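You operate a simulated robot arm through the tools that you are given. There is no shell and no other tool. Be economical: measure what you need, move in short steps, check, and stop when the job is done.

The job below is to be done with a simulated two-armed robot. You get a single attempt, and the scene is never put back.

Task
Take the blue scoop and leave it on the shelf under the yellow bench. Take the clear jar with a white lid and put it on top of the flat white carton. Take the clear cup with a yellow foot and put it on the yellow bench top. Any order will do. Set down upright: clear jar with a white lid, clear cup with a yellow foot.

It is judged by the outcome, as a careful person would: the job done as asked, and still so three seconds after it is handed in. It fails if anything else is knocked over, pushed out of place, dropped, spilled or broken. Lids that push on must go on centred and level and be pressed home; caps that screw on are set level and turned clockwise until they are tight.

Robot
Two 7-joint arms with fingered hands on one trunk that stands fixed in place. Base frame: the origin is at the foot of the trunk, x ahead of it, y to its left, z up; the work surface is at about z = 900. Lengths are in mm, angles in rad, forces in N, time in s.
The left shoulder is at [28, 170, 1272], the right one opposite. With the tool pointing down near the work surface each hand reaches from about 240 to 740 mm from the base axis, measured 20 degrees to its own side. Payload 4 kg a hand.
Tool frame (each hand has its own): the origin (TCP) lies between the finger pads and is the grasp point; the fingertips stand 26 mm ahead of it; z points along the fingers, y is the line along which they close. Largest opening 132 mm; the body of the gripper starts 73 mm behind the TCP. The gripper is a hand of 4 fingers: y runs from the thumb to the fingers, the wrist lies at [0, 0, -224] in the tool frame, and closing takes about 1.5 s.
Orientation is that of the tool frame in the base frame, as [roll, pitch, yaw] about the fixed x, y, z axes, in that order (R = Rz(yaw) Ry(pitch) Rx(roll)). With the fingers straight down and closing along the base's y, the tool's x points along the base's -x, its y along +y and its z along -z.

Tools
- The arms move only by the tool step_arm. It takes "left_series", "right_series" or both (then of equal length, played together; a hand with none holds still); each is a list of rows, each a list of 6 numbers: the shift along the tool's x, y, z in mm, then the turn, a rotation vector about the tool's x, y, z in rad. In form: [[dx, dy, dz, ax, ay, az], ...]. A call has 1 to 8 rows; each row is the pose to reach, as a shift and turn from the pose commanded when the call began, along the tool's axes at that moment. "left_grip" and "right_grip" are, for a hand that has rows, the opening in per cent of the stroke, from 0 (shut) to 100 (fully open), set as the call begins (left out, the last holds). Each row takes 0.2 s and may step no farther than 50 mm and 0.15 rad from the row before; otherwise, or with a gripper value out of range, the whole call is refused. A pose out of reach is approached as far as the arm can. The call stops where the force on the tool passes 40 N (or 10 N more than at its start, if that is more) or the arm is blocked; 0.2 s more then pass. The fingers move at their own pace (about 45 mm/s each) and stop on an object; they squeeze with about 24 N. The grip force told is the motor's: it shows also when the fingers shut on nothing. Time passes only in rows, and 0.2 s behind the last, so rows that repeat a pose let the fingers close. It gives the time, the measured TCP pose, the force on the tool (base axes), the opening and the grip force at its end, in the units of the frame above (readings bear some noise), with the torque about the TCP (base axes, N m) and any sound that the robot's microphone picked up.
- Cameras (640 x 400 px; columns grow to the right, rows downward): "scene" is now at [85.3, -57, 1436.5]; the picture's right is [-0.67, -0.75, 0.00], its down [-0.50, 0.44, -0.75] and it looks along [0.56, -0.50, -0.67] (base axes); focal length 318 px, centre (320, 200). "left" rides on the left gripper at [-68, 2, -97] in its tool frame; the picture's right is [-0.03, -1.00, 0.00], its down [0.82, -0.02, -0.58] and it looks along [0.58, -0.01, 0.82] (tool axes); focal length 270 px, centre (320, 200). "right" rides on the right gripper at [68, 2, -97] in its tool frame; the picture's right is [-0.03, 1.00, 0.00], its down [-0.82, -0.02, -0.58] and it looks along [-0.58, -0.01, 0.82] (tool axes); focal length 270 px, centre (320, 200). There is no depth. A picture from a camera that has moved, and an enlarged one, comes with that camera's place and axes in the base frame and with its lens.
- get_image(camera): a new picture of that camera. The clock stands still meanwhile.
- slide_trunk(by): slides the trunk up (or, below 0, down) by that many mm; the arms and the scene camera ride with it, the base frame stays. It gives what a move gives, with no picture.
- grasp_type(shape, hand): the hand has 4 fingers and takes this shape, open, in about a second: jaw (thumb against the fingers, like two jaws); tri (thumb and two fingers); tip (a fingertip pinch); poke (one finger out to press); point (the index stretched); flat (the hand flat); cup (the hand cupped); fist (a fist). The gripper value then closes the fingers along that shape, each until it touches; the sizes above hold for jaw. It gives what a move gives, with no picture.
- head_to(pan, tilt): turns the head with the scene camera to pan (to the left, within 1.501 rad either way) and tilt (down, from -0.506 to 1.204), counted from straight ahead of the robot. It gives what a move gives.
- inspect(camera, box): a new picture of the part [left, top, right, bottom] of that camera's present view, enlarged. The clock stands still meanwhile.
- hand_in(): hands the job in; it is judged then, once.

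Go step by step. Nothing tells you positions but the pictures and the camera data: compare them with the known pose of the tool, close in by small moves and look again before you grip or let go. The budget is 120 turns and 86 pictures, counting those below and the enlarged ones. Unless the task says otherwise, let go and move clear before handing in, and close with one line.

The tools are called after "Request:" as name(argument=value, ...) on one line, values as JSON. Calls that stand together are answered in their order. step_arm: Moves the arms, as the interface text tells. Its arguments: {"type":"object","properties":{"left_series":{"type":"array"},"left_grip":{"type":"number"},"right_series":{"type":"array"},"right_grip":{"type":"number"}},"required":[]} The other tools are called the same way: slide_trunk (by) slides the trunk up or down; grasp_type (shape, hand) gives the hand a shape; head_to (pan, tilt) turns the head that bears the scene camera; get_image (camera) takes a picture; inspect (camera, box) takes an enlarged picture of a part of a camera's view; hand_in () hands the job in.

At the start:

```text
clock: 0.0
left_position: [467.3, -61.4, 1147.6]
left_ee_rot: [-3.141, 0.001, 3.141]
left_contact_force: [0.1, -0.3, -0.8]
left_torque: [0.02, 0.01, -0.02]
left_width: 131.9
left_gripper_force: 0.0
left_shape: jaw
right_position: [348.6, -472.5, 1190.6]
right_ee_rot: [-3.14, -0.002, -3.141]
right_contact_force: [0.3, -0.4, -0.3]
right_torque: [-0.02, -0.01, 0.0]
right_width: 131.9
right_gripper_force: 0.0
right_shape: jaw
trunk travel left (down, up): [-500.0, 255.0]
head pan, tilt: [-0.728, 0.73]
```

scene: 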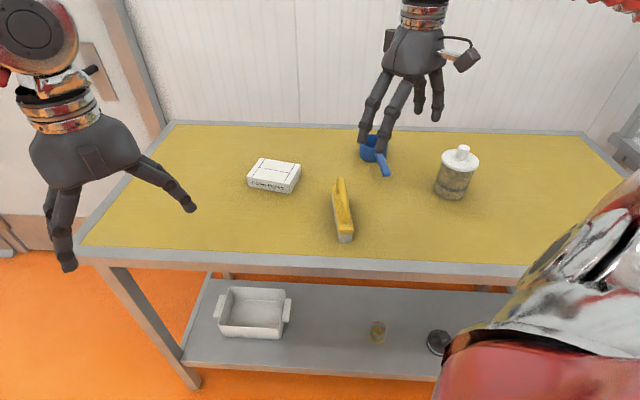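
right: 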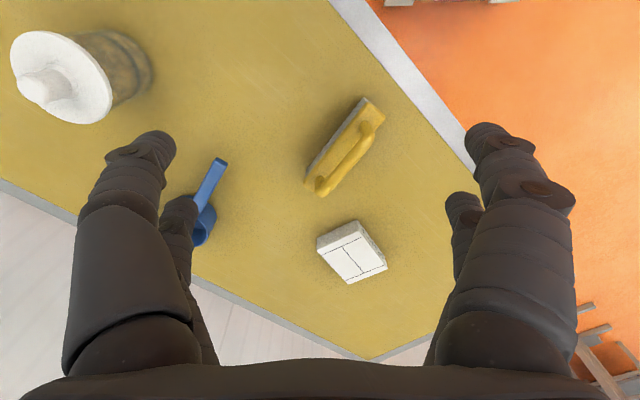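
left: 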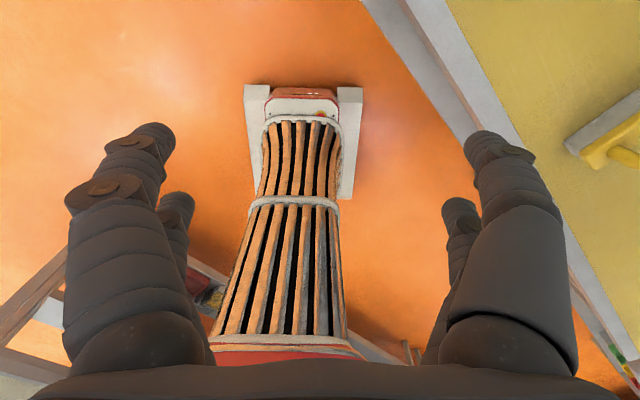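

I can see the jar near [330,-720], the scoop near [560,-680], and the carton near [665,-419]. The cup is on the shelf under the bench, so I'll zoom in for detail first.

Request:
inspect(camera="scene", box=[220, 120, 500, 260])

Request:
inspect(camera="scene", box=[180, 250, 480, 400])

Request:
inspect(camera="right", box=[0, 0, 400, 300])

```text
2.29 times, centred on (360, 190) of scene
camera zoom: at [85.3, -57.0, 1436.5], right [-0.67, -0.75, 0.0], down [-0.5, 0.44, -0.75], along [0.56, -0.5, -0.67], focal length 726 px, centre (229, 223)
```

zoom: 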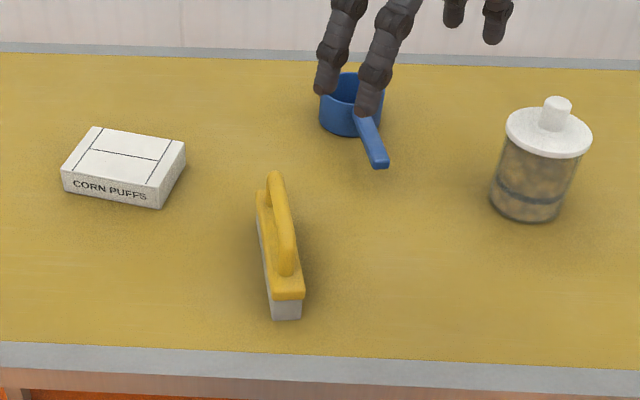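

```text
2.13 times, centred on (330, 325) of scene
camera zoom: at [85.3, -57.0, 1436.5], right [-0.67, -0.75, 0.0], down [-0.5, 0.44, -0.75], along [0.56, -0.5, -0.67], focal length 677 px, centre (299, -67)
```

zoom: 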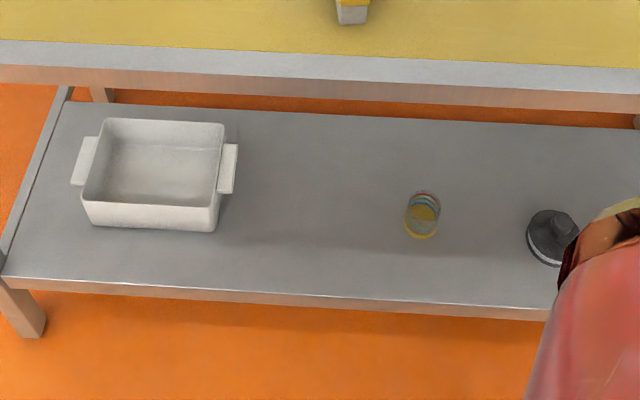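

```text
1.33 times, centred on (200, 150) of right
camera zoom: at [279.6, -470.6, 1288.0], right [0.03, 1.0, 0.0], down [0.82, -0.02, 0.58], along [0.58, -0.01, -0.82], focal length 360 px, centre (480, 267)
```

zoom: 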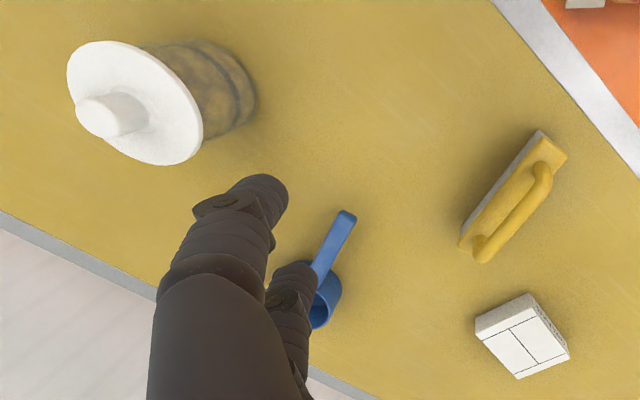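

The jar axis is near [330,-730] with the lid top around z=995. The hand has 2x2 fingers, so I'll grip the body from the side with a 60° tilt. I'll yaw the right hand towards the jar first.

Request:
step_arm(right_series=[[8, -12, 6, 0, 0, 0.134], [16, -25, 12, 0, 0, 0.268], [24, -38, 18, 0, 0, 0.402], [32, -50, 25, 0, 0, 0.537], [40, -62, 31, 0, 0, 0.671], [48, -75, 37, 0, 0, 0.806], [54, -88, 43, 0, 0, 0.94], [60, -100, 50, 0, 0, 1.075]], right_grip=100)

```text
clock: 1.8
left_position: [467.7, -62.7, 1147.8]
left_ee_rot: [-3.141, -0.002, 3.141]
left_contact_force: [-0.4, -0.1, 0.0]
left_torque: [-0.01, 0.0, -0.03]
left_width: 131.7
left_gripper_force: 0.1
left_shape: jaw
right_position: [287.2, -573.0, 1143.0]
right_ee_rot: [3.141, 0.0, 2.064]
right_contact_force: [0.2, 0.2, -0.8]
right_torque: [0.01, 0.0, 0.0]
right_width: 131.9
right_gripper_force: 0.1
right_shape: jaw
trunk travel left (down, up): [-500.0, 255.0]
head pan, tilt: [-0.728, 0.73]
```

Next I'll tilt the hand by 60° and bring it to the pre-grasp position.

Request:
step_arm(right_series=[[-4, -5, 13, 0, -0.131, 0], [-7, -9, 26, 0, -0.262, 0], [-10, -14, 39, 0, -0.393, 0], [-14, -18, 52, 0, -0.524, 0], [-17, -23, 65, 0, -0.655, 0], [-20, -27, 78, 0, -0.785, 0], [-24, -32, 90, 0, -0.916, 0], [-27, -36, 103, 0, -1.047, 0]])

Request:
get_image(camera="right")

Request:
get_image(camera="scene")

```text
clock: 3.8
left_position: [465.6, -61.3, 1148.6]
left_ee_rot: [-3.139, 0.001, 3.141]
left_contact_force: [-0.1, 1.3, -0.2]
left_torque: [-0.02, 0.01, 0.02]
left_width: 131.8
left_gripper_force: 0.1
left_shape: jaw
right_position: [156.8, -678.4, 1100.7]
right_ee_rot: [-2.928, 0.547, 2.131]
right_contact_force: [0.3, 0.8, -0.4]
right_torque: [0.0, 0.02, -0.01]
right_width: 132.0
right_gripper_force: 0.0
right_shape: jaw
right hand out of reach, approached as far as the arm can: row 3, 4, 5, 6, 7, 8
trunk travel left (down, up): [-500.0, 255.0]
head pan, tilt: [-0.728, 0.73]
stopped in row 8 (right hand): the arm was blocked; the commanded pose is now the measured one
```

```text
79 pictures are left
camera right: at [118.1, -575.1, 1145.6], right [0.9, 0.41, -0.17], down [0.3, -0.29, 0.91], along [0.32, -0.87, -0.38], focal length 270 px, centre (320, 200)
```

right: 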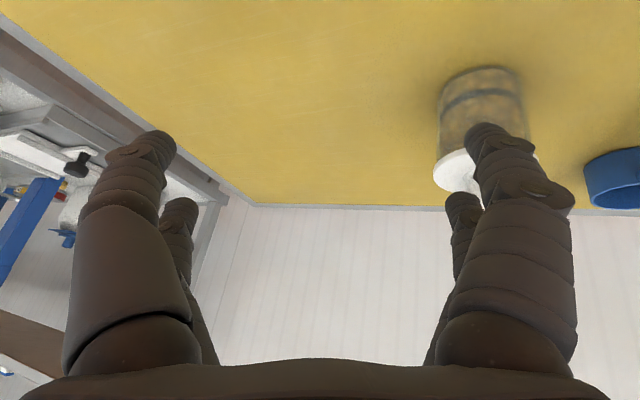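

```text
78 pictures are left
camera scene: at [83.4, -55.1, 1436.8], right [-0.67, -0.75, 0.0], down [-0.5, 0.44, -0.75], along [0.56, -0.5, -0.67], focal length 318 px, centre (320, 200)
```

scene: 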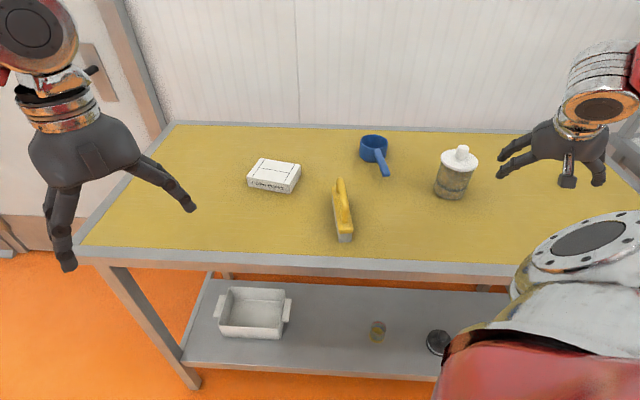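

The folded arm couldn't reach that pose, so I'll raise the trunk to give it room.

Request:
slide_trunk(by=250)

```text
clock: 6.4
left_position: [467.1, -62.7, 1398.9]
left_ee_rot: [-3.141, -0.002, 3.141]
left_contact_force: [0.1, -0.8, 0.2]
left_torque: [-0.05, -0.03, -0.03]
left_width: 131.7
left_gripper_force: 0.1
left_shape: jaw
right_position: [158.2, -679.6, 1348.7]
right_ee_rot: [-2.927, 0.544, 2.131]
right_contact_force: [-0.1, -0.6, 0.0]
right_torque: [0.02, -0.01, -0.01]
right_width: 131.8
right_gripper_force: 0.0
right_shape: jaw
trunk travel left (down, up): [-750.0, 5.0]
head pan, tilt: [-0.728, 0.73]
```

Request:
step_arm(right_series=[[19, 22, 27, -0.021, -0.063, 0.0125], [37, 44, 54, -0.042, -0.125, 0.025], [56, 66, 81, -0.062, -0.188, 0.0375], [74, 88, 108, -0.083, -0.25, 0.05], [93, 110, 135, -0.104, -0.313, 0.0625], [111, 132, 162, -0.125, -0.375, 0.075], [130, 154, 189, -0.145, -0.438, 0.0875], [148, 178, 216, -0.166, -0.5, 0.1]])

Request:
get_image(camera="right")

```text
clock: 8.2
left_position: [468.4, -62.7, 1396.9]
left_ee_rot: [3.141, -0.001, 3.14]
left_contact_force: [-0.4, -0.2, -0.7]
left_torque: [0.01, 0.03, 0.02]
left_width: 131.7
left_gripper_force: 0.0
left_shape: jaw
right_position: [305.6, -697.1, 1188.3]
right_ee_rot: [-3.102, 0.84, 2.093]
right_contact_force: [0.0, -0.5, 0.4]
right_torque: [-0.02, -0.02, 0.06]
right_width: 132.0
right_gripper_force: 0.1
right_shape: jaw
right hand out of reach, approached as far as the arm can: row 5, 6, 7, 8
trunk travel left (down, up): [-750.0, 5.0]
head pan, tilt: [-0.728, 0.73]
```

```text
77 pictures are left
camera right: at [252.3, -592.0, 1201.9], right [0.89, 0.46, -0.01], down [0.06, -0.1, 0.99], along [0.45, -0.88, -0.11], focal length 270 px, centre (320, 200)
```

right: 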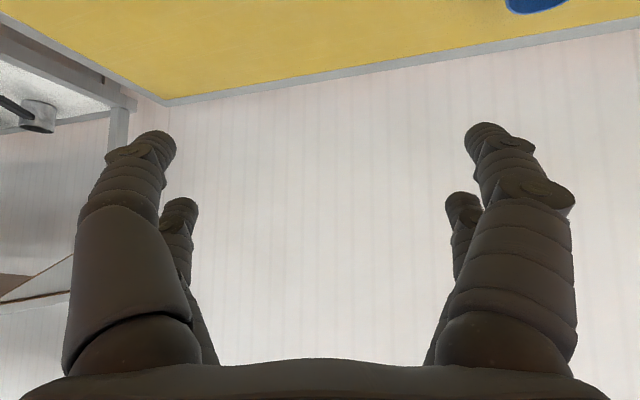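

The 48° tilt is reachable here and should still clear the lid. I'll try moving down to a pre-grasp at that tilt.

Request:
step_arm(right_series=[[20, 1, 9, 0, 0, 0], [40, 2, 18, 0, 0, 0], [60, 2, 26, 0, 0, 0], [80, 3, 35, 0, 0, 0], [100, 4, 44, 0, 0, 0], [120, 4, 52, 0, 0, 0], [140, 5, 61, 0, 0, 0], [161, 5, 70, 0, 0, 0]])

```text
clock: 10.0
left_position: [466.6, -61.9, 1398.3]
left_ee_rot: [3.141, -0.001, -3.141]
left_contact_force: [0.8, -0.5, 0.8]
left_torque: [-0.02, -0.03, -0.03]
left_width: 132.0
left_gripper_force: 0.0
left_shape: jaw
right_position: [276.8, -717.2, 1141.6]
right_ee_rot: [-3.107, 0.793, 2.091]
right_contact_force: [-0.6, -1.1, 0.3]
right_torque: [0.01, 0.02, 0.03]
right_width: 132.0
right_gripper_force: 0.0
right_shape: jaw
right hand out of reach, approached as far as the arm can: row 1, 2, 3, 4, 5, 6, 7, 8
trunk travel left (down, up): [-750.0, 5.0]
head pan, tilt: [-0.728, 0.73]
```

I'm hitting a joint limit here. I'll look at the right arm to see its configuration.

Request:
head_to(pan=-1.3, tilt=0.5)

Request:
get_image(camera="scene")

```text
clock: 11.0
left_position: [466.9, -61.5, 1397.7]
left_ee_rot: [3.141, 0.0, -3.141]
left_contact_force: [-0.2, -0.7, -0.2]
left_torque: [-0.01, -0.01, 0.01]
left_width: 131.9
left_gripper_force: 0.0
left_shape: jaw
right_position: [277.6, -717.1, 1140.3]
right_ee_rot: [-3.106, 0.792, 2.091]
right_contact_force: [0.2, 1.4, 0.2]
right_torque: [0.0, -0.01, 0.0]
right_width: 131.8
right_gripper_force: 0.0
right_shape: jaw
trunk travel left (down, up): [-750.0, 5.0]
head pan, tilt: [-1.3, 0.499]
```

```text
76 pictures are left
camera scene: at [36.5, -89.0, 1707.0], right [-0.96, -0.27, 0.0], down [-0.13, 0.46, -0.88], along [0.23, -0.85, -0.48], focal length 318 px, centre (320, 200)
```

scene: 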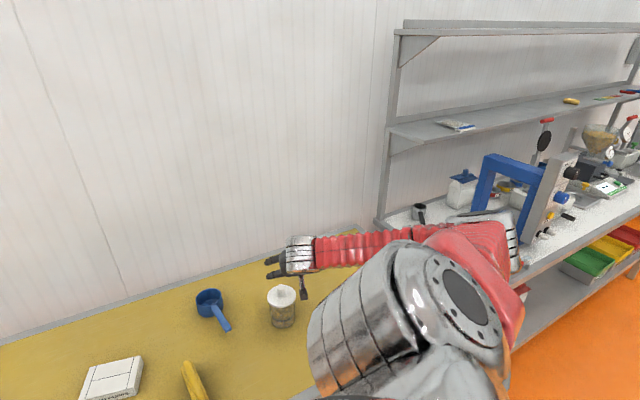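

The elbow sits out to the right, with the forearm running along +x. Pointing the hand roughly along +x should suit this arm better, so I'll reorient up high, lower the trunk and try again.

Request:
step_arm(right_series=[[-18, -7, -27, -0.076, 0, -0.075], [-35, -14, -53, -0.151, 0, -0.149], [-53, -22, -80, -0.227, 0, -0.224], [-70, -29, -107, -0.302, 0, -0.299], [-88, -36, -133, -0.378, 0, -0.373], [-106, -44, -160, -0.454, 0, -0.448], [-123, -51, -186, -0.529, 0, -0.522], [-141, -58, -213, -0.605, 0, -0.597]])

Request:
slide_trunk(by=-250)

```text
clock: 12.8
left_position: [467.2, -61.3, 1399.1]
left_ee_rot: [-3.141, -0.001, 3.14]
left_contact_force: [-1.3, 1.3, 0.1]
left_torque: [-0.04, 0.0, -0.02]
left_width: 132.1
left_gripper_force: 0.0
left_shape: jaw
right_position: [197.0, -678.1, 1386.8]
right_ee_rot: [-3.062, 0.804, 2.973]
right_contact_force: [-0.8, -0.1, 0.1]
right_torque: [-0.01, 0.03, -0.03]
right_width: 131.8
right_gripper_force: 0.0
right_shape: jaw
trunk travel left (down, up): [-750.0, 5.0]
head pan, tilt: [-1.3, 0.499]
```

```text
clock: 15.3
left_position: [466.8, -61.4, 1149.1]
left_ee_rot: [3.142, -0.001, -3.141]
left_contact_force: [-0.5, -0.1, -0.7]
left_torque: [0.0, -0.02, -0.01]
left_width: 131.9
left_gripper_force: 0.0
left_shape: jaw
right_position: [199.4, -677.9, 1135.8]
right_ee_rot: [-3.064, 0.805, 2.97]
right_contact_force: [0.0, 0.6, 0.1]
right_torque: [-0.02, 0.02, 0.0]
right_width: 131.9
right_gripper_force: 0.0
right_shape: jaw
trunk travel left (down, up): [-500.0, 255.0]
head pan, tilt: [-1.3, 0.499]
```

Request:
step_arm(right_series=[[20, -6, 24, -0.02, -0.06, 0], [39, -11, 48, -0.039, -0.121, 0], [58, -17, 73, -0.059, -0.181, 0], [77, -22, 97, -0.078, -0.242, 0]])

Request:
get_image(camera="right")

Request:
get_image(camera="scene")

```text
clock: 16.3
left_position: [466.6, -63.3, 1149.2]
left_ee_rot: [-3.14, 0.0, -3.14]
left_contact_force: [0.6, -0.3, 0.0]
left_torque: [-0.01, 0.01, -0.01]
left_width: 132.0
left_gripper_force: 0.1
left_shape: jaw
right_position: [212.1, -712.3, 1013.5]
right_ee_rot: [-3.131, 1.047, 2.989]
right_contact_force: [-0.5, 1.0, -0.4]
right_torque: [0.02, 0.0, 0.01]
right_width: 132.1
right_gripper_force: 0.0
right_shape: jaw
trunk travel left (down, up): [-500.0, 255.0]
head pan, tilt: [-1.3, 0.499]
```

```text
75 pictures are left
camera right: at [95.4, -691.3, 1003.1], right [0.18, 0.98, 0.02], down [-0.09, 0.0, 1.0], along [0.98, -0.18, 0.09], focal length 270 px, centre (320, 200)
```

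right: 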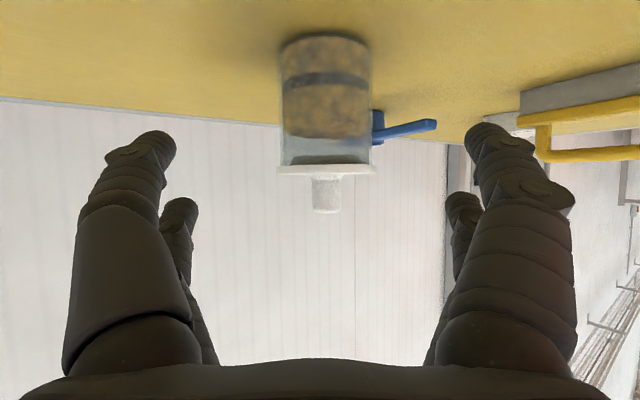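

```text
74 pictures are left
camera scene: at [46.4, -89.5, 1456.7], right [-0.96, -0.27, 0.0], down [-0.13, 0.46, -0.88], along [0.23, -0.85, -0.48], focal length 318 px, centre (320, 200)
```

scene: 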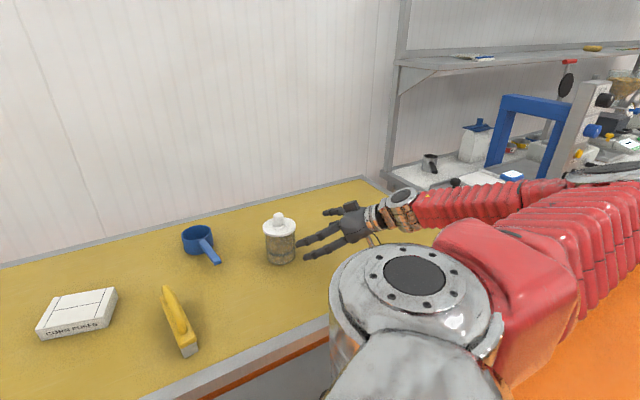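

That pose works. The jar axis is on the hand's line, the lid's underside is about z=995, and the body is about 80 mm across. I'll advance 125 mm along the tool and look.

Request:
step_arm(right_series=[[0, 0, 32, 0, 0, 0], [0, 0, 64, 0, 0, 0], [0, 0, 95, 0, 0, 0], [0, 0, 125, 0, 0, 0]])

Request:
get_image(camera="right")

Request:
inspect(camera="scene", box=[180, 180, 420, 330])

```text
clock: 17.3
left_position: [467.7, -61.8, 1149.0]
left_ee_rot: [3.141, -0.001, 3.141]
left_contact_force: [0.6, 0.0, -0.5]
left_torque: [0.02, 0.04, -0.02]
left_width: 132.1
left_gripper_force: 0.0
left_shape: jaw
right_position: [319.1, -729.7, 951.0]
right_ee_rot: [-3.124, 1.046, 2.988]
right_contact_force: [0.5, 0.0, -0.3]
right_torque: [0.0, 0.0, 0.02]
right_width: 132.1
right_gripper_force: 0.1
right_shape: jaw
trunk travel left (down, up): [-500.0, 255.0]
head pan, tilt: [-1.3, 0.499]
```

```text
73 pictures are left
camera right: at [202.4, -708.5, 940.4], right [0.18, 0.98, 0.01], down [-0.09, 0.0, 1.0], along [0.98, -0.18, 0.09], focal length 270 px, centre (320, 200)
```

right: 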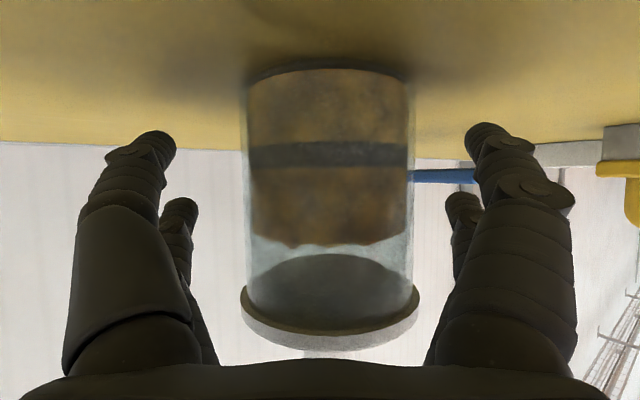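

```text
2.67 times, centred on (300, 255) of scene
camera zoom: at [47.5, -89.2, 1456.7], right [-0.96, -0.27, 0.0], down [-0.13, 0.46, -0.88], along [0.23, -0.85, -0.48], focal length 847 px, centre (373, 53)
```

zoom: 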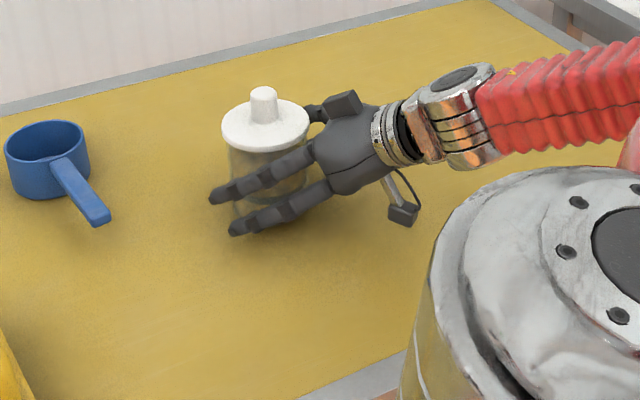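

The hand is well placed, so I'll centre it by 4 mm and close.

Request:
step_arm(right_series=[[0, 4, 0, 0, 0, 0]])

Request:
step_arm(right_series=[[0, 0, 0, 0, 0, 0], [0, 0, 0, 0, 0, 0], [0, 0, 0, 0, 0, 0], [0, 0, 0, 0, 0, 0], [0, 0, 0, 0, 0, 0], [0, 0, 0, 0, 0, 0], [0, 0, 0, 0, 0, 0], [0, 0, 0, 0, 0, 0]], right_grip=0)

Request:
inspect(camera="scene", box=[180, 180, 420, 330])

```text
clock: 17.7
left_position: [467.3, -61.8, 1147.5]
left_ee_rot: [3.141, -0.001, 3.141]
left_contact_force: [-0.3, 0.4, 0.5]
left_torque: [-0.04, 0.03, 0.0]
left_width: 132.0
left_gripper_force: 0.1
left_shape: jaw
right_position: [318.4, -724.4, 951.4]
right_ee_rot: [-3.127, 1.047, 2.987]
right_contact_force: [0.0, -0.6, 0.1]
right_torque: [0.04, 0.02, -0.02]
right_width: 131.9
right_gripper_force: 0.1
right_shape: jaw
trunk travel left (down, up): [-500.0, 255.0]
head pan, tilt: [-1.3, 0.499]
```

```text
clock: 19.5
left_position: [466.5, -61.6, 1148.8]
left_ee_rot: [3.141, -0.001, 3.141]
left_contact_force: [0.0, -0.1, -0.6]
left_torque: [-0.02, 0.01, 0.02]
left_width: 131.9
left_gripper_force: 0.0
left_shape: jaw
right_position: [317.1, -725.3, 952.9]
right_ee_rot: [-3.128, 1.047, 2.988]
right_contact_force: [-0.7, -2.1, 3.5]
right_torque: [-0.08, 0.2, 0.04]
right_width: 66.5
right_gripper_force: 23.9
right_shape: jaw
trunk travel left (down, up): [-500.0, 255.0]
head pan, tilt: [-1.3, 0.499]
```

```text
2.67 times, centred on (300, 255) of scene
camera zoom: at [46.4, -88.8, 1456.8], right [-0.96, -0.27, 0.0], down [-0.13, 0.46, -0.88], along [0.23, -0.85, -0.48], focal length 847 px, centre (373, 53)
```

zoom: 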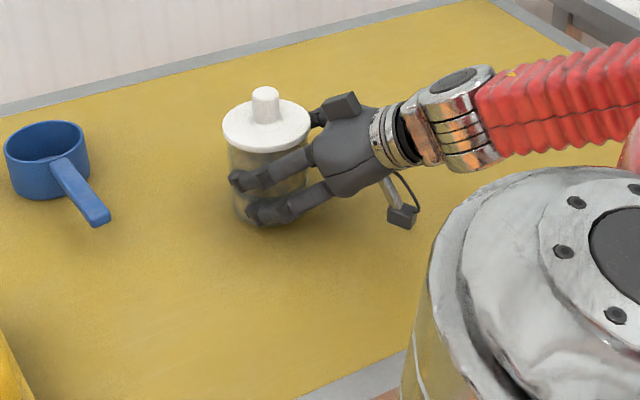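

It's gripped. I'll lift it a little and check.

Request:
step_arm(right_series=[[-9, 0, -5, 0, 0, 0], [-17, 0, -10, 0, 0, 0], [-35, 0, -20, 0, 0, 0], [-52, 0, -30, 0, 0, 0]])

Request:
inspect(camera="scene", box=[180, 150, 420, 300])

```text
clock: 20.5
left_position: [465.7, -62.5, 1148.8]
left_ee_rot: [-3.141, -0.001, -3.14]
left_contact_force: [0.0, 0.2, -0.2]
left_torque: [0.01, -0.01, 0.01]
left_width: 131.8
left_gripper_force: 0.1
left_shape: jaw
right_position: [315.8, -726.3, 1010.5]
right_ee_rot: [-3.13, 1.046, 2.987]
right_contact_force: [-0.2, 0.0, -1.8]
right_torque: [0.05, 0.04, -0.01]
right_width: 65.8
right_gripper_force: 24.0
right_shape: jaw
trunk travel left (down, up): [-500.0, 255.0]
head pan, tilt: [-1.3, 0.499]
```

```text
2.67 times, centred on (300, 225) of scene
camera zoom: at [46.7, -89.0, 1456.8], right [-0.96, -0.27, 0.0], down [-0.13, 0.46, -0.88], along [0.23, -0.85, -0.48], focal length 847 px, centre (373, 133)
```

zoom: 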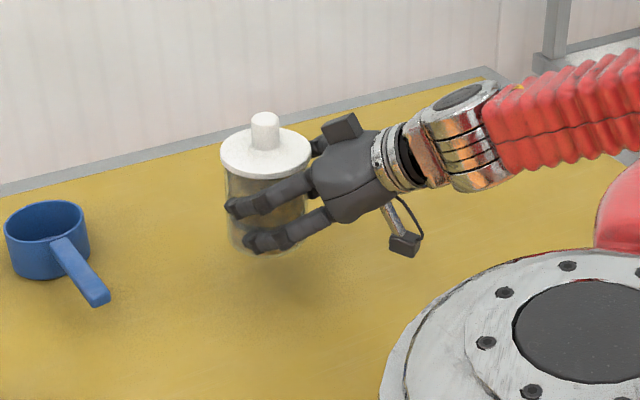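

The jar is upright in the hand. I'll carry it higher and towards the carton at about [672,-415], and turn the head to watch.

Request:
step_arm(right_series=[[-26, 0, -15, 0, 0, 0], [-52, 0, -30, 0, 0, 0], [-65, 36, -7, 0, 0, 0], [-78, 72, 16, 0, 0, 0], [-92, 108, 39, 0, 0, 0], [-105, 144, 62, 0, 0, 0], [-118, 181, 85, 0, 0, 0], [-131, 217, 108, 0, 0, 0]])

Request:
head_to(pan=-0.6, tilt=0.65)

Request:
get_image(camera="scene")

```text
clock: 22.3
left_position: [468.1, -61.9, 1148.8]
left_ee_rot: [-3.141, -0.003, -3.141]
left_contact_force: [0.9, 0.4, 0.0]
left_torque: [-0.02, 0.02, -0.01]
left_width: 131.8
left_gripper_force: 0.0
left_shape: jaw
right_position: [507.7, -535.8, 1066.2]
right_ee_rot: [-3.127, 1.045, 2.989]
right_contact_force: [0.5, 0.2, -2.3]
right_torque: [-0.01, 0.04, -0.01]
right_width: 65.8
right_gripper_force: 24.2
right_shape: jaw
trunk travel left (down, up): [-500.0, 255.0]
head pan, tilt: [-1.3, 0.499]
```

```text
clock: 23.4
left_position: [467.5, -61.5, 1148.2]
left_ee_rot: [-3.14, -0.001, 3.14]
left_contact_force: [0.0, -0.7, 0.6]
left_torque: [-0.02, 0.0, 0.0]
left_width: 131.9
left_gripper_force: 0.1
left_shape: jaw
right_position: [506.8, -535.5, 1068.6]
right_ee_rot: [-3.127, 1.046, 2.988]
right_contact_force: [0.2, 0.8, -1.4]
right_torque: [0.0, 0.03, 0.0]
right_width: 66.0
right_gripper_force: 24.2
right_shape: jaw
trunk travel left (down, up): [-500.0, 255.0]
head pan, tilt: [-0.6, 0.649]
```

```text
69 pictures are left
camera scene: at [94.3, -50.6, 1443.3], right [-0.57, -0.82, 0.0], down [-0.5, 0.34, -0.8], along [0.66, -0.45, -0.6], focal length 318 px, centre (320, 200)
```

scene: 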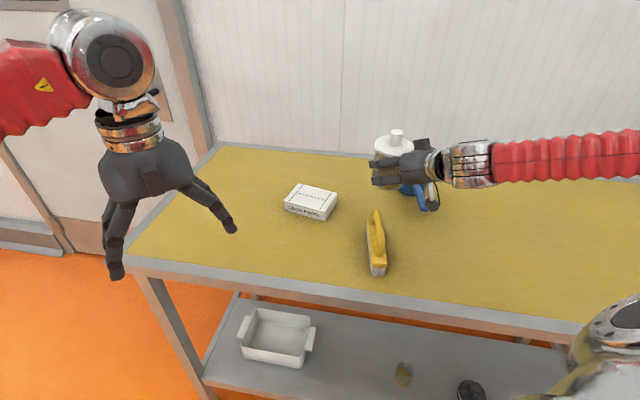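

Request:
inspect(camera="scene", box=[270, 120, 470, 245])

Request:
get_image(camera="right")

```text
3.20 times, centred on (370, 182) of scene
camera zoom: at [94.3, -50.6, 1443.3], right [-0.57, -0.82, 0.0], down [-0.5, 0.34, -0.8], along [0.66, -0.45, -0.6], focal length 1016 px, centre (160, 256)
```

zoom: 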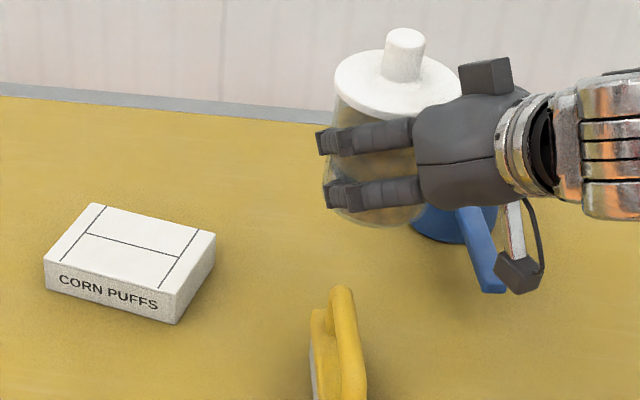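

```text
67 pictures are left
camera right: at [390.4, -514.6, 1057.5], right [0.18, 0.98, 0.02], down [-0.09, 0.0, 1.0], along [0.98, -0.18, 0.09], focal length 270 px, centre (320, 200)
```

right: 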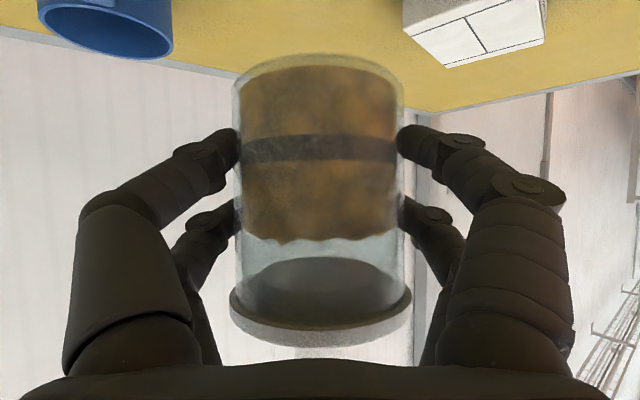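

The carton centre is [675,-420] with its top at z=931. The jar axis is 12 mm ahead of the TCP. I'll move it above the carton.

Request:
step_arm(right_series=[[-14, 28, 23, 0, 0, 0], [-27, 56, 47, 0, 0, 0], [-41, 84, 70, 0, 0, 0], [-54, 112, 94, 0, 0, 0], [-68, 141, 117, 0, 0, 0], [-68, 141, 117, 0, 0, 0]])

Request:
inspect(camera="scene", box=[240, 100, 440, 225])

Request:
get_image(camera="right")

```text
clock: 24.8
left_position: [465.7, -63.4, 1149.1]
left_ee_rot: [-3.141, 0.0, 3.14]
left_contact_force: [0.0, -0.7, -0.6]
left_torque: [0.01, 0.0, 0.01]
left_width: 131.6
left_gripper_force: 0.0
left_shape: jaw
right_position: [664.2, -420.0, 1066.8]
right_ee_rot: [-3.126, 1.046, 2.988]
right_contact_force: [0.4, 0.3, -2.2]
right_torque: [0.03, 0.0, 0.03]
right_width: 65.6
right_gripper_force: 23.9
right_shape: jaw
trunk travel left (down, up): [-500.0, 255.0]
head pan, tilt: [-0.6, 0.649]
```

```text
3.20 times, centred on (340, 162) of scene
camera zoom: at [93.8, -50.9, 1443.4], right [-0.57, -0.82, 0.0], down [-0.5, 0.34, -0.8], along [0.66, -0.45, -0.61], focal length 1016 px, centre (256, 320)
```

zoom: 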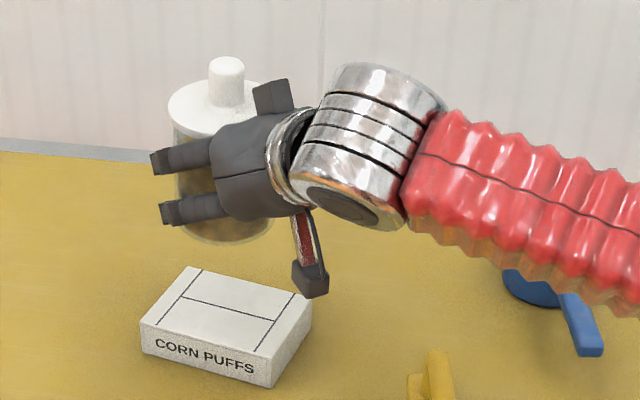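

```text
65 pictures are left
camera right: at [548.5, -398.7, 1055.4], right [0.18, 0.98, 0.01], down [-0.09, 0.0, 1.0], along [0.98, -0.18, 0.09], focal length 270 px, centre (320, 200)
```

right: 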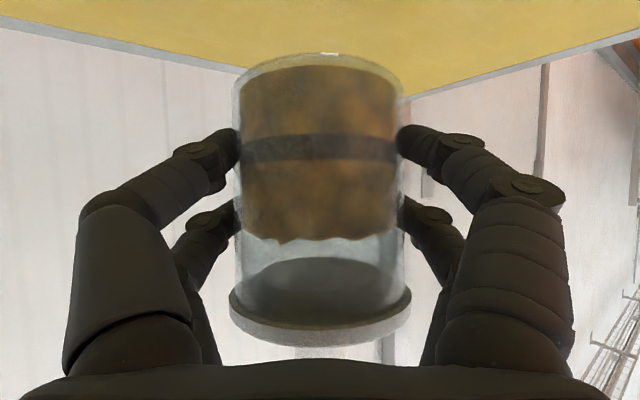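

The jar is lined up over the carton, so I'll lower it.

Request:
step_arm(right_series=[[14, 0, 8, 0, 0, 0], [29, 0, 17, 0, 0, 0], [43, 0, 25, 0, 0, 0], [56, 0, 32, 0, 0, 0], [64, 0, 37, 0, 0, 0], [64, 0, 37, 0, 0, 0]])

Request:
inspect(camera="scene", box=[240, 120, 400, 220])

```text
clock: 26.2
left_position: [467.6, -62.8, 1148.8]
left_ee_rot: [-3.141, -0.001, 3.142]
left_contact_force: [0.0, -0.5, -0.2]
left_torque: [0.01, 0.01, -0.01]
left_width: 132.0
left_gripper_force: 0.1
left_shape: jaw
right_position: [666.4, -420.3, 994.1]
right_ee_rot: [-3.129, 1.045, 2.988]
right_contact_force: [0.0, 0.7, -1.6]
right_torque: [0.03, 0.06, -0.02]
right_width: 65.6
right_gripper_force: 24.2
right_shape: jaw
trunk travel left (down, up): [-500.0, 255.0]
head pan, tilt: [-0.6, 0.649]
```

```text
4.00 times, centred on (320, 170) of scene
camera zoom: at [94.7, -50.5, 1443.3], right [-0.57, -0.82, 0.0], down [-0.5, 0.34, -0.8], along [0.66, -0.45, -0.61], focal length 1270 px, centre (320, 320)
```

zoom: 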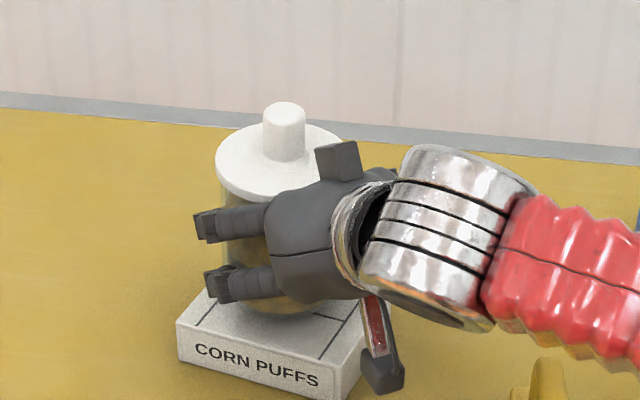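

Request:
step_arm(right_series=[[3, 0, 1.7, 0, 0, 0], [5, 0, 2.9, 0, 0, 0], [6.9, 0, 4, 0, 0, 0], [6.9, 0, 4, 0, 0, 0]])

```text
clock: 27.2
left_position: [467.2, -61.6, 1147.9]
left_ee_rot: [-3.141, -0.003, 3.141]
left_contact_force: [0.1, -0.3, 0.1]
left_torque: [0.01, 0.0, 0.0]
left_width: 131.7
left_gripper_force: 0.2
left_shape: jaw
right_position: [666.1, -420.0, 987.4]
right_ee_rot: [-3.128, 1.048, 2.987]
right_contact_force: [1.0, -0.5, 2.2]
right_torque: [-0.05, 0.05, 0.01]
right_width: 65.7
right_gripper_force: 24.2
right_shape: jaw
trunk travel left (down, up): [-500.0, 255.0]
head pan, tilt: [-0.6, 0.649]
```

Request:
step_arm(right_series=[[1.3, 0, 0.7, 0, 0, 0], [1.3, 0, 0.7, 0, 0, 0]])

Request:
inspect(camera="scene", box=[240, 120, 400, 220])

Request:
get_image(camera="right")

```text
clock: 27.8
left_position: [468.6, -61.6, 1149.5]
left_ee_rot: [3.141, 0.0, -3.141]
left_contact_force: [-0.5, 0.5, -0.1]
left_torque: [-0.01, 0.04, -0.02]
left_width: 132.1
left_gripper_force: 0.0
left_shape: jaw
right_position: [665.9, -419.2, 986.4]
right_ee_rot: [-3.127, 1.05, 2.987]
right_contact_force: [2.8, -1.3, 11.2]
right_torque: [-0.06, 0.1, 0.03]
right_width: 65.8
right_gripper_force: 23.6
right_shape: jaw
trunk travel left (down, up): [-500.0, 255.0]
head pan, tilt: [-0.6, 0.649]
```

```text
4.00 times, centred on (320, 170) of scene
camera zoom: at [94.0, -49.9, 1443.5], right [-0.57, -0.82, 0.0], down [-0.5, 0.34, -0.8], along [0.66, -0.45, -0.6], focal length 1270 px, centre (320, 320)
```

zoom: 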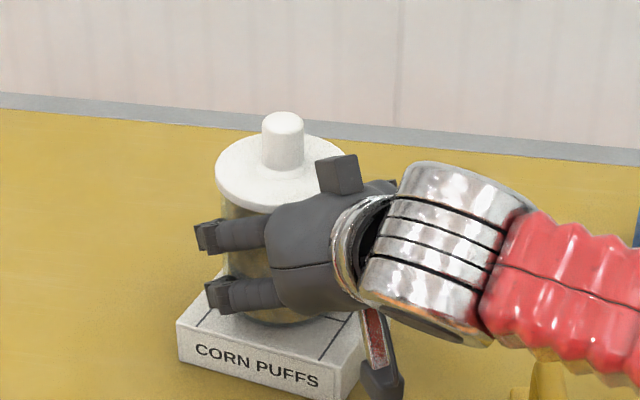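

```text
62 pictures are left
camera right: at [550.0, -397.7, 975.3], right [0.18, 0.98, 0.02], down [-0.1, 0.0, 1.0], along [0.98, -0.18, 0.09], focal length 270 px, centre (320, 200)
```

right: 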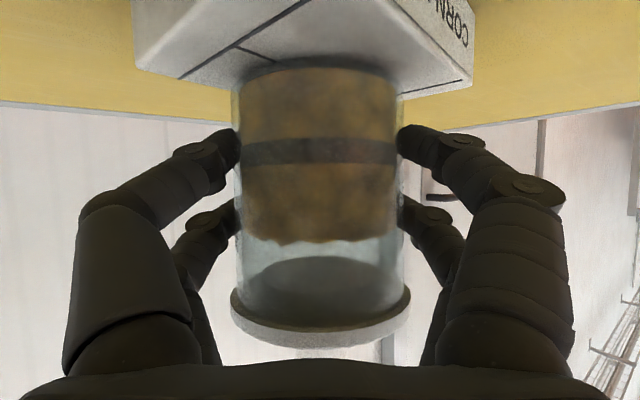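

It's seated on the carton. I'll ease the pressure and open the hand.

Request:
step_arm(right_series=[[-0.9, 0, -0.5, 0, 0, 0], [-0.9, 0, -0.5, 0, 0, 0]])

Request:
step_arm(right_series=[[0, 0, 0, 0, 0, 0], [0, 0, 0, 0, 0, 0], [0, 0, 0, 0, 0, 0], [0, 0, 0, 0, 0, 0], [0, 0, 0, 0, 0, 0], [0, 0, 0, 0, 0, 0]], right_grip=100)

Request:
get_image(camera="right")

```text
clock: 28.4
left_position: [466.9, -60.7, 1147.7]
left_ee_rot: [-3.141, 0.0, -3.141]
left_contact_force: [-0.1, -0.4, 0.6]
left_torque: [0.03, -0.01, 0.01]
left_width: 132.1
left_gripper_force: 0.1
left_shape: jaw
right_position: [665.8, -418.0, 985.8]
right_ee_rot: [-3.13, 1.048, 2.988]
right_contact_force: [3.0, -0.8, 10.1]
right_torque: [-0.06, 0.06, 0.01]
right_width: 65.8
right_gripper_force: 23.9
right_shape: jaw
trunk travel left (down, up): [-500.0, 255.0]
head pan, tilt: [-0.6, 0.649]
```

```text
clock: 29.8
left_position: [467.2, -62.7, 1147.9]
left_ee_rot: [3.14, -0.002, -3.141]
left_contact_force: [-0.9, -0.4, 0.0]
left_torque: [-0.04, 0.02, -0.01]
left_width: 132.1
left_gripper_force: 0.1
left_shape: jaw
right_position: [664.9, -419.4, 986.2]
right_ee_rot: [-3.128, 1.046, 2.988]
right_contact_force: [-0.7, -0.8, 0.6]
right_torque: [-0.03, 0.02, 0.04]
right_width: 131.8
right_gripper_force: 0.1
right_shape: jaw
trunk travel left (down, up): [-500.0, 255.0]
head pan, tilt: [-0.6, 0.649]
```

```text
61 pictures are left
camera right: at [549.6, -397.9, 975.2], right [0.18, 0.98, 0.02], down [-0.09, 0.0, 1.0], along [0.98, -0.18, 0.09], focal length 270 px, centre (320, 200)
```

right: 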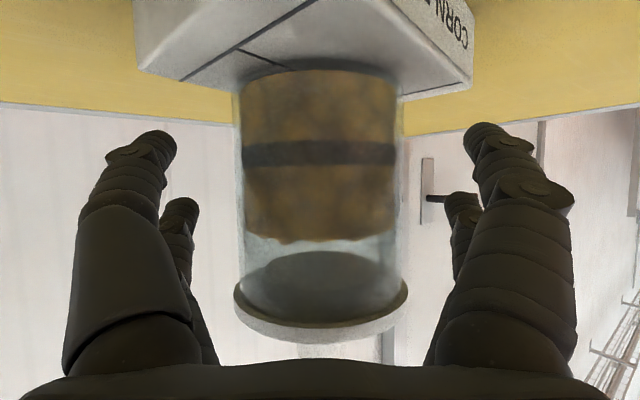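

Released and standing. I'll back out along the tool axis.

Request:
step_arm(right_series=[[0, 0, -30, 0, 0, 0], [0, 0, -65, 0, 0, 0], [0, 0, -100, 0, 0, 0], [0, 0, -140, 0, 0, 0], [0, 0, -180, 0, 0, 0]])

Request:
get_image(camera="scene")

Request:
get_image(camera="right")

```text
clock: 31.0
left_position: [466.8, -62.3, 1150.0]
left_ee_rot: [-3.141, 0.001, 3.141]
left_contact_force: [0.0, -0.3, -0.4]
left_torque: [0.02, -0.03, -0.01]
left_width: 131.9
left_gripper_force: 0.0
left_shape: jaw
right_position: [512.9, -397.8, 1077.5]
right_ee_rot: [-3.13, 1.047, 2.985]
right_contact_force: [0.0, 0.6, 0.0]
right_torque: [0.0, 0.01, 0.03]
right_width: 131.8
right_gripper_force: 0.0
right_shape: jaw
trunk travel left (down, up): [-500.0, 255.0]
head pan, tilt: [-0.6, 0.649]
```

```text
60 pictures are left
camera scene: at [93.3, -50.0, 1443.5], right [-0.57, -0.82, 0.0], down [-0.5, 0.34, -0.8], along [0.66, -0.45, -0.6], focal length 318 px, centre (320, 200)
```

scene: 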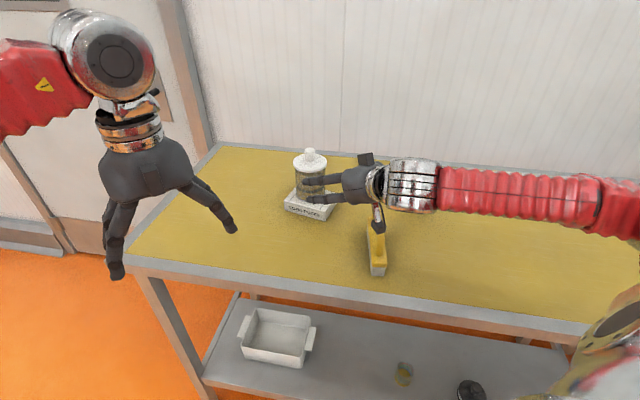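

```text
59 pictures are left
camera right: at [396.2, -375.9, 1066.5], right [0.18, 0.98, 0.02], down [-0.09, 0.0, 1.0], along [0.98, -0.18, 0.09], focal length 270 px, centre (320, 200)
```

right: 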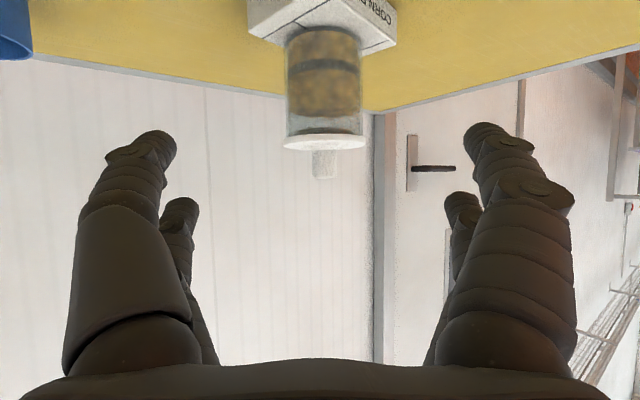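

The jar stands on the carton. Next is the scoop, whose handle runs from about [460,-620] to the bowl at [580,-710]. I'll reorient the hand steeper and aligned with the handle.

Request:
step_arm(right_series=[[-2, -41, 4, 0, 0.125, 0], [-4, -83, 8, 0, 0.25, 0], [-6, -124, 11, 0, 0.374, 0], [-8, -166, 15, 0, 0.498, 0], [-11, -208, 19, 0, 0.623, 0], [-13, -249, 23, 0, 0.747, 0]])

Request:
step_arm(right_series=[[0, 0, 0, 0.036, 0, 0.116], [0, 0, 0, 0.072, 0, 0.232], [0, 0, 0, 0.107, 0, 0.347], [0, 0, 0, 0.143, 0, 0.463]])

Request:
get_image(camera="right")

```text
clock: 32.4
left_position: [468.6, -62.5, 1148.1]
left_ee_rot: [3.141, -0.001, -3.141]
left_contact_force: [0.5, -0.3, -0.4]
left_torque: [-0.02, -0.01, 0.02]
left_width: 132.0
left_gripper_force: 0.0
left_shape: jaw
right_position: [498.3, -641.5, 1075.4]
right_ee_rot: [-3.137, 0.296, 2.98]
right_contact_force: [0.7, -0.1, -0.7]
right_torque: [0.02, 0.0, 0.02]
right_width: 131.7
right_gripper_force: 0.0
right_shape: jaw
trunk travel left (down, up): [-500.0, 255.0]
head pan, tilt: [-0.6, 0.649]
```

```text
clock: 33.4
left_position: [466.9, -62.2, 1148.3]
left_ee_rot: [-3.141, -0.001, 3.141]
left_contact_force: [0.5, 1.0, 0.9]
left_torque: [0.0, 0.0, 0.02]
left_width: 131.7
left_gripper_force: 0.0
left_shape: jaw
right_position: [496.9, -642.6, 1076.9]
right_ee_rot: [-3.135, 0.302, 2.491]
right_contact_force: [0.8, -0.1, -0.6]
right_torque: [-0.02, -0.01, 0.01]
right_width: 132.2
right_gripper_force: 0.1
right_shape: jaw
trunk travel left (down, up): [-500.0, 255.0]
head pan, tilt: [-0.6, 0.649]
```

```text
58 pictures are left
camera right: at [424.3, -583.7, 1149.6], right [0.63, 0.78, 0.0], down [0.47, -0.38, 0.79], along [0.62, -0.5, -0.61], focal length 270 px, centre (320, 200)
```

right: 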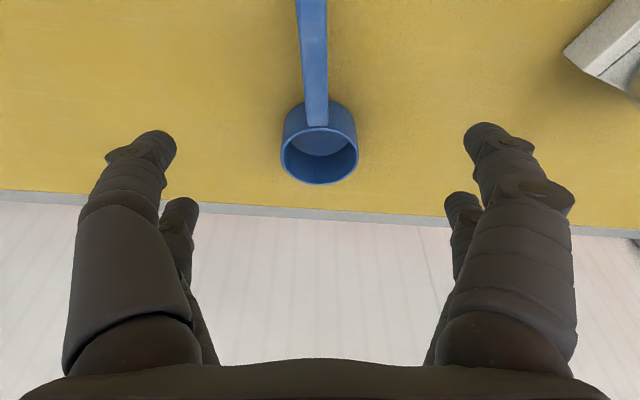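

The handle lines up with the hand. I'll descend to just above it.

Request:
step_arm(right_series=[[8, -1, 38, 0, 0, 0], [16, -3, 77, 0, 0, 0], [24.5, -4, 115, 0, 0, 0], [24.5, -4, 115, 0, 0, 0]])

Request:
head_to(pan=-0.9, tilt=0.6)

Request:
get_image(camera="right")

Request:
get_image(camera="scene")

```text
clock: 34.4
left_position: [466.4, -61.4, 1148.9]
left_ee_rot: [3.14, -0.001, 3.141]
left_contact_force: [0.8, -0.1, -0.8]
left_torque: [0.04, 0.01, 0.0]
left_width: 131.8
left_gripper_force: 0.0
left_shape: jaw
right_position: [502.1, -650.8, 960.1]
right_ee_rot: [-3.135, 0.301, 2.495]
right_contact_force: [0.2, 0.4, 0.4]
right_torque: [-0.03, -0.02, 0.01]
right_width: 131.7
right_gripper_force: 0.1
right_shape: jaw
trunk travel left (down, up): [-500.0, 255.0]
head pan, tilt: [-0.6, 0.649]
```

```text
clock: 35.2
left_position: [467.0, -62.1, 1147.8]
left_ee_rot: [-3.14, -0.001, 3.14]
left_contact_force: [-0.3, -0.2, 0.1]
left_torque: [0.01, 0.0, -0.01]
left_width: 132.2
left_gripper_force: 0.0
left_shape: jaw
right_position: [501.9, -651.1, 959.8]
right_ee_rot: [-3.135, 0.301, 2.495]
right_contact_force: [0.1, 1.1, 0.0]
right_torque: [-0.02, 0.01, 0.01]
right_width: 132.0
right_gripper_force: 0.1
right_shape: jaw
trunk travel left (down, up): [-500.0, 255.0]
head pan, tilt: [-0.901, 0.6]
```

```text
57 pictures are left
camera right: at [429.0, -592.6, 1032.3], right [0.62, 0.78, 0.0], down [0.47, -0.38, 0.79], along [0.62, -0.5, -0.61], focal length 270 px, centre (320, 200)
```

right: 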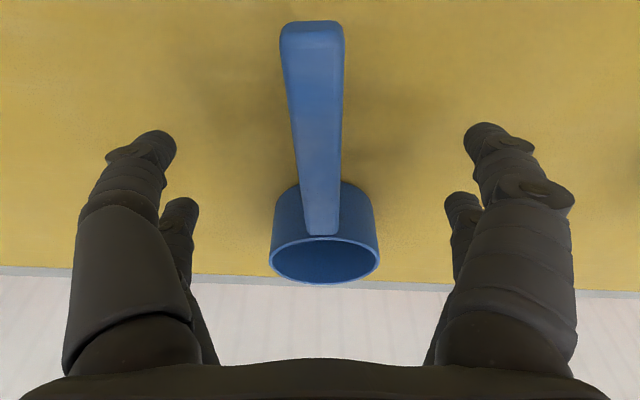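

```text
56 pictures are left
camera scene: at [77.9, -70.5, 1447.6], right [-0.78, -0.62, 0.0], down [-0.35, 0.44, -0.82], along [0.51, -0.65, -0.57], focal length 318 px, centre (320, 200)
```

scene: 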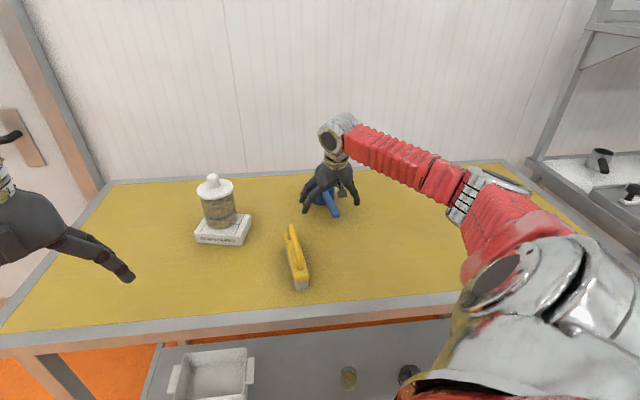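

It's well centred over the handle. I'll go down 22 mm and close.

Request:
step_arm(right_series=[[3.3, -1, 10.5, 0, 0, 0], [6.5, -1.5, 21, 0, 0, 0], [6.5, -1.5, 21, 0, 0, 0]])

Request:
step_arm(right_series=[[0, 0, 0, 0, 0, 0], [0, 0, 0, 0, 0, 0], [0, 0, 0, 0, 0, 0], [0, 0, 0, 0, 0, 0], [0, 0, 0, 0, 0, 0], [0, 0, 0, 0, 0, 0], [0, 0, 0, 0, 0, 0], [0, 0, 0, 0, 0, 0]], right_grip=0)

Request:
get_image(camera="right")

```text
clock: 36.0
left_position: [468.0, -61.7, 1149.4]
left_ee_rot: [3.141, -0.002, 3.142]
left_contact_force: [0.5, 0.1, 0.0]
left_torque: [0.02, -0.03, -0.01]
left_width: 132.0
left_gripper_force: 0.2
left_shape: jaw
right_position: [502.5, -653.0, 938.2]
right_ee_rot: [-3.133, 0.301, 2.495]
right_contact_force: [0.1, -0.6, 0.3]
right_torque: [0.0, 0.03, 0.02]
right_width: 131.9
right_gripper_force: 0.0
right_shape: jaw
trunk travel left (down, up): [-500.0, 255.0]
head pan, tilt: [-0.901, 0.6]
```

```text
clock: 37.8
left_position: [466.8, -62.1, 1147.7]
left_ee_rot: [-3.141, -0.004, -3.141]
left_contact_force: [-0.3, 0.2, 0.1]
left_torque: [0.03, -0.02, 0.02]
left_width: 131.9
left_gripper_force: 0.0
left_shape: jaw
right_position: [502.3, -653.0, 937.9]
right_ee_rot: [-3.135, 0.302, 2.496]
right_contact_force: [-0.2, -0.9, 0.2]
right_torque: [0.01, 0.04, 0.0]
right_width: 0.0
right_gripper_force: 13.4
right_shape: jaw
trunk travel left (down, up): [-500.0, 255.0]
head pan, tilt: [-0.901, 0.6]
```

```text
55 pictures are left
camera right: at [429.2, -594.4, 1010.1], right [0.62, 0.78, 0.0], down [0.47, -0.38, 0.79], along [0.62, -0.5, -0.61], focal length 270 px, centre (320, 200)
```

right: 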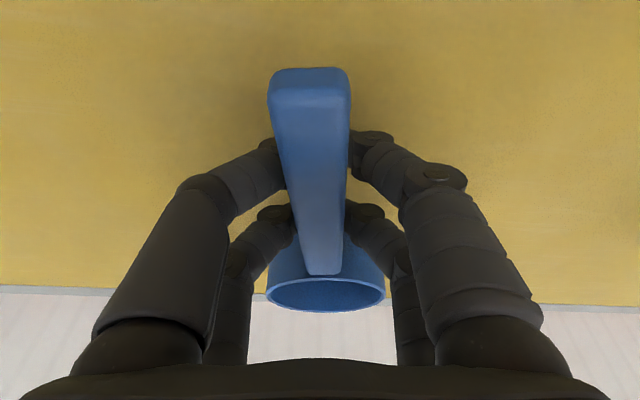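

The fingertips met beneath the handle (width 0). I'll reopen, raise 10 mm and close again so the pads grip its sides.

Request:
step_arm(right_series=[[0, 0, 0, 0, 0, 0], [0, 0, 0, 0, 0, 0], [0, 0, 0, 0, 0, 0], [0, 0, 0, 0, 0, 0], [0, 0, 0, 0, 0, 0], [0, 0, 0, 0, 0, 0], [-3, 0, -9.5, 0, 0, 0], [-3, 0, -9.5, 0, 0, 0]], right_grip=60)

Request:
step_arm(right_series=[[0, 0, 0, 0, 0, 0], [0, 0, 0, 0, 0, 0], [0, 0, 0, 0, 0, 0], [0, 0, 0, 0, 0, 0], [0, 0, 0, 0, 0, 0], [0, 0, 0, 0, 0, 0]], right_grip=0)

Request:
get_image(camera="right")

```text
clock: 39.6
left_position: [467.8, -63.2, 1148.4]
left_ee_rot: [-3.141, -0.002, 3.142]
left_contact_force: [0.5, 0.7, -1.0]
left_torque: [-0.01, 0.02, -0.01]
left_width: 131.7
left_gripper_force: 0.1
left_shape: jaw
right_position: [500.2, -653.3, 947.1]
right_ee_rot: [-3.133, 0.301, 2.494]
right_contact_force: [-0.6, -0.1, 0.4]
right_torque: [-0.01, 0.0, 0.01]
right_width: 78.9
right_gripper_force: 0.0
right_shape: jaw
trunk travel left (down, up): [-500.0, 255.0]
head pan, tilt: [-0.901, 0.6]
```

```text
clock: 41.0
left_position: [466.6, -62.1, 1146.6]
left_ee_rot: [3.141, 0.0, -3.141]
left_contact_force: [0.3, 0.3, -0.3]
left_torque: [0.02, -0.02, 0.01]
left_width: 131.9
left_gripper_force: 0.1
left_shape: jaw
right_position: [502.5, -653.6, 948.3]
right_ee_rot: [-3.135, 0.302, 2.494]
right_contact_force: [0.5, 0.3, 1.1]
right_torque: [-0.14, -0.12, 0.04]
right_width: 6.9
right_gripper_force: 23.7
right_shape: jaw
trunk travel left (down, up): [-500.0, 255.0]
head pan, tilt: [-0.901, 0.6]
```

```text
54 pictures are left
camera right: at [428.4, -594.6, 1020.4], right [0.62, 0.78, 0.0], down [0.47, -0.38, 0.79], along [0.62, -0.5, -0.61], focal length 270 px, centre (320, 200)
```

right: 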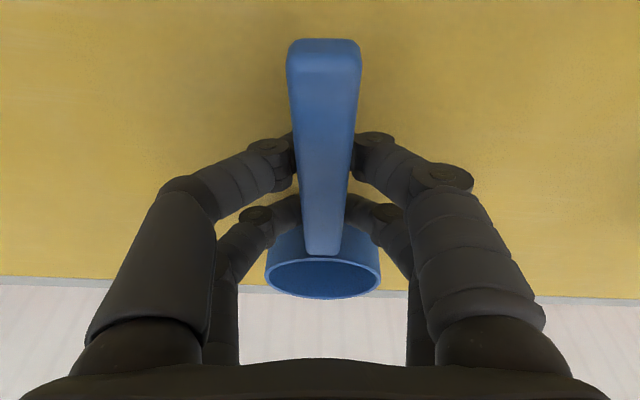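

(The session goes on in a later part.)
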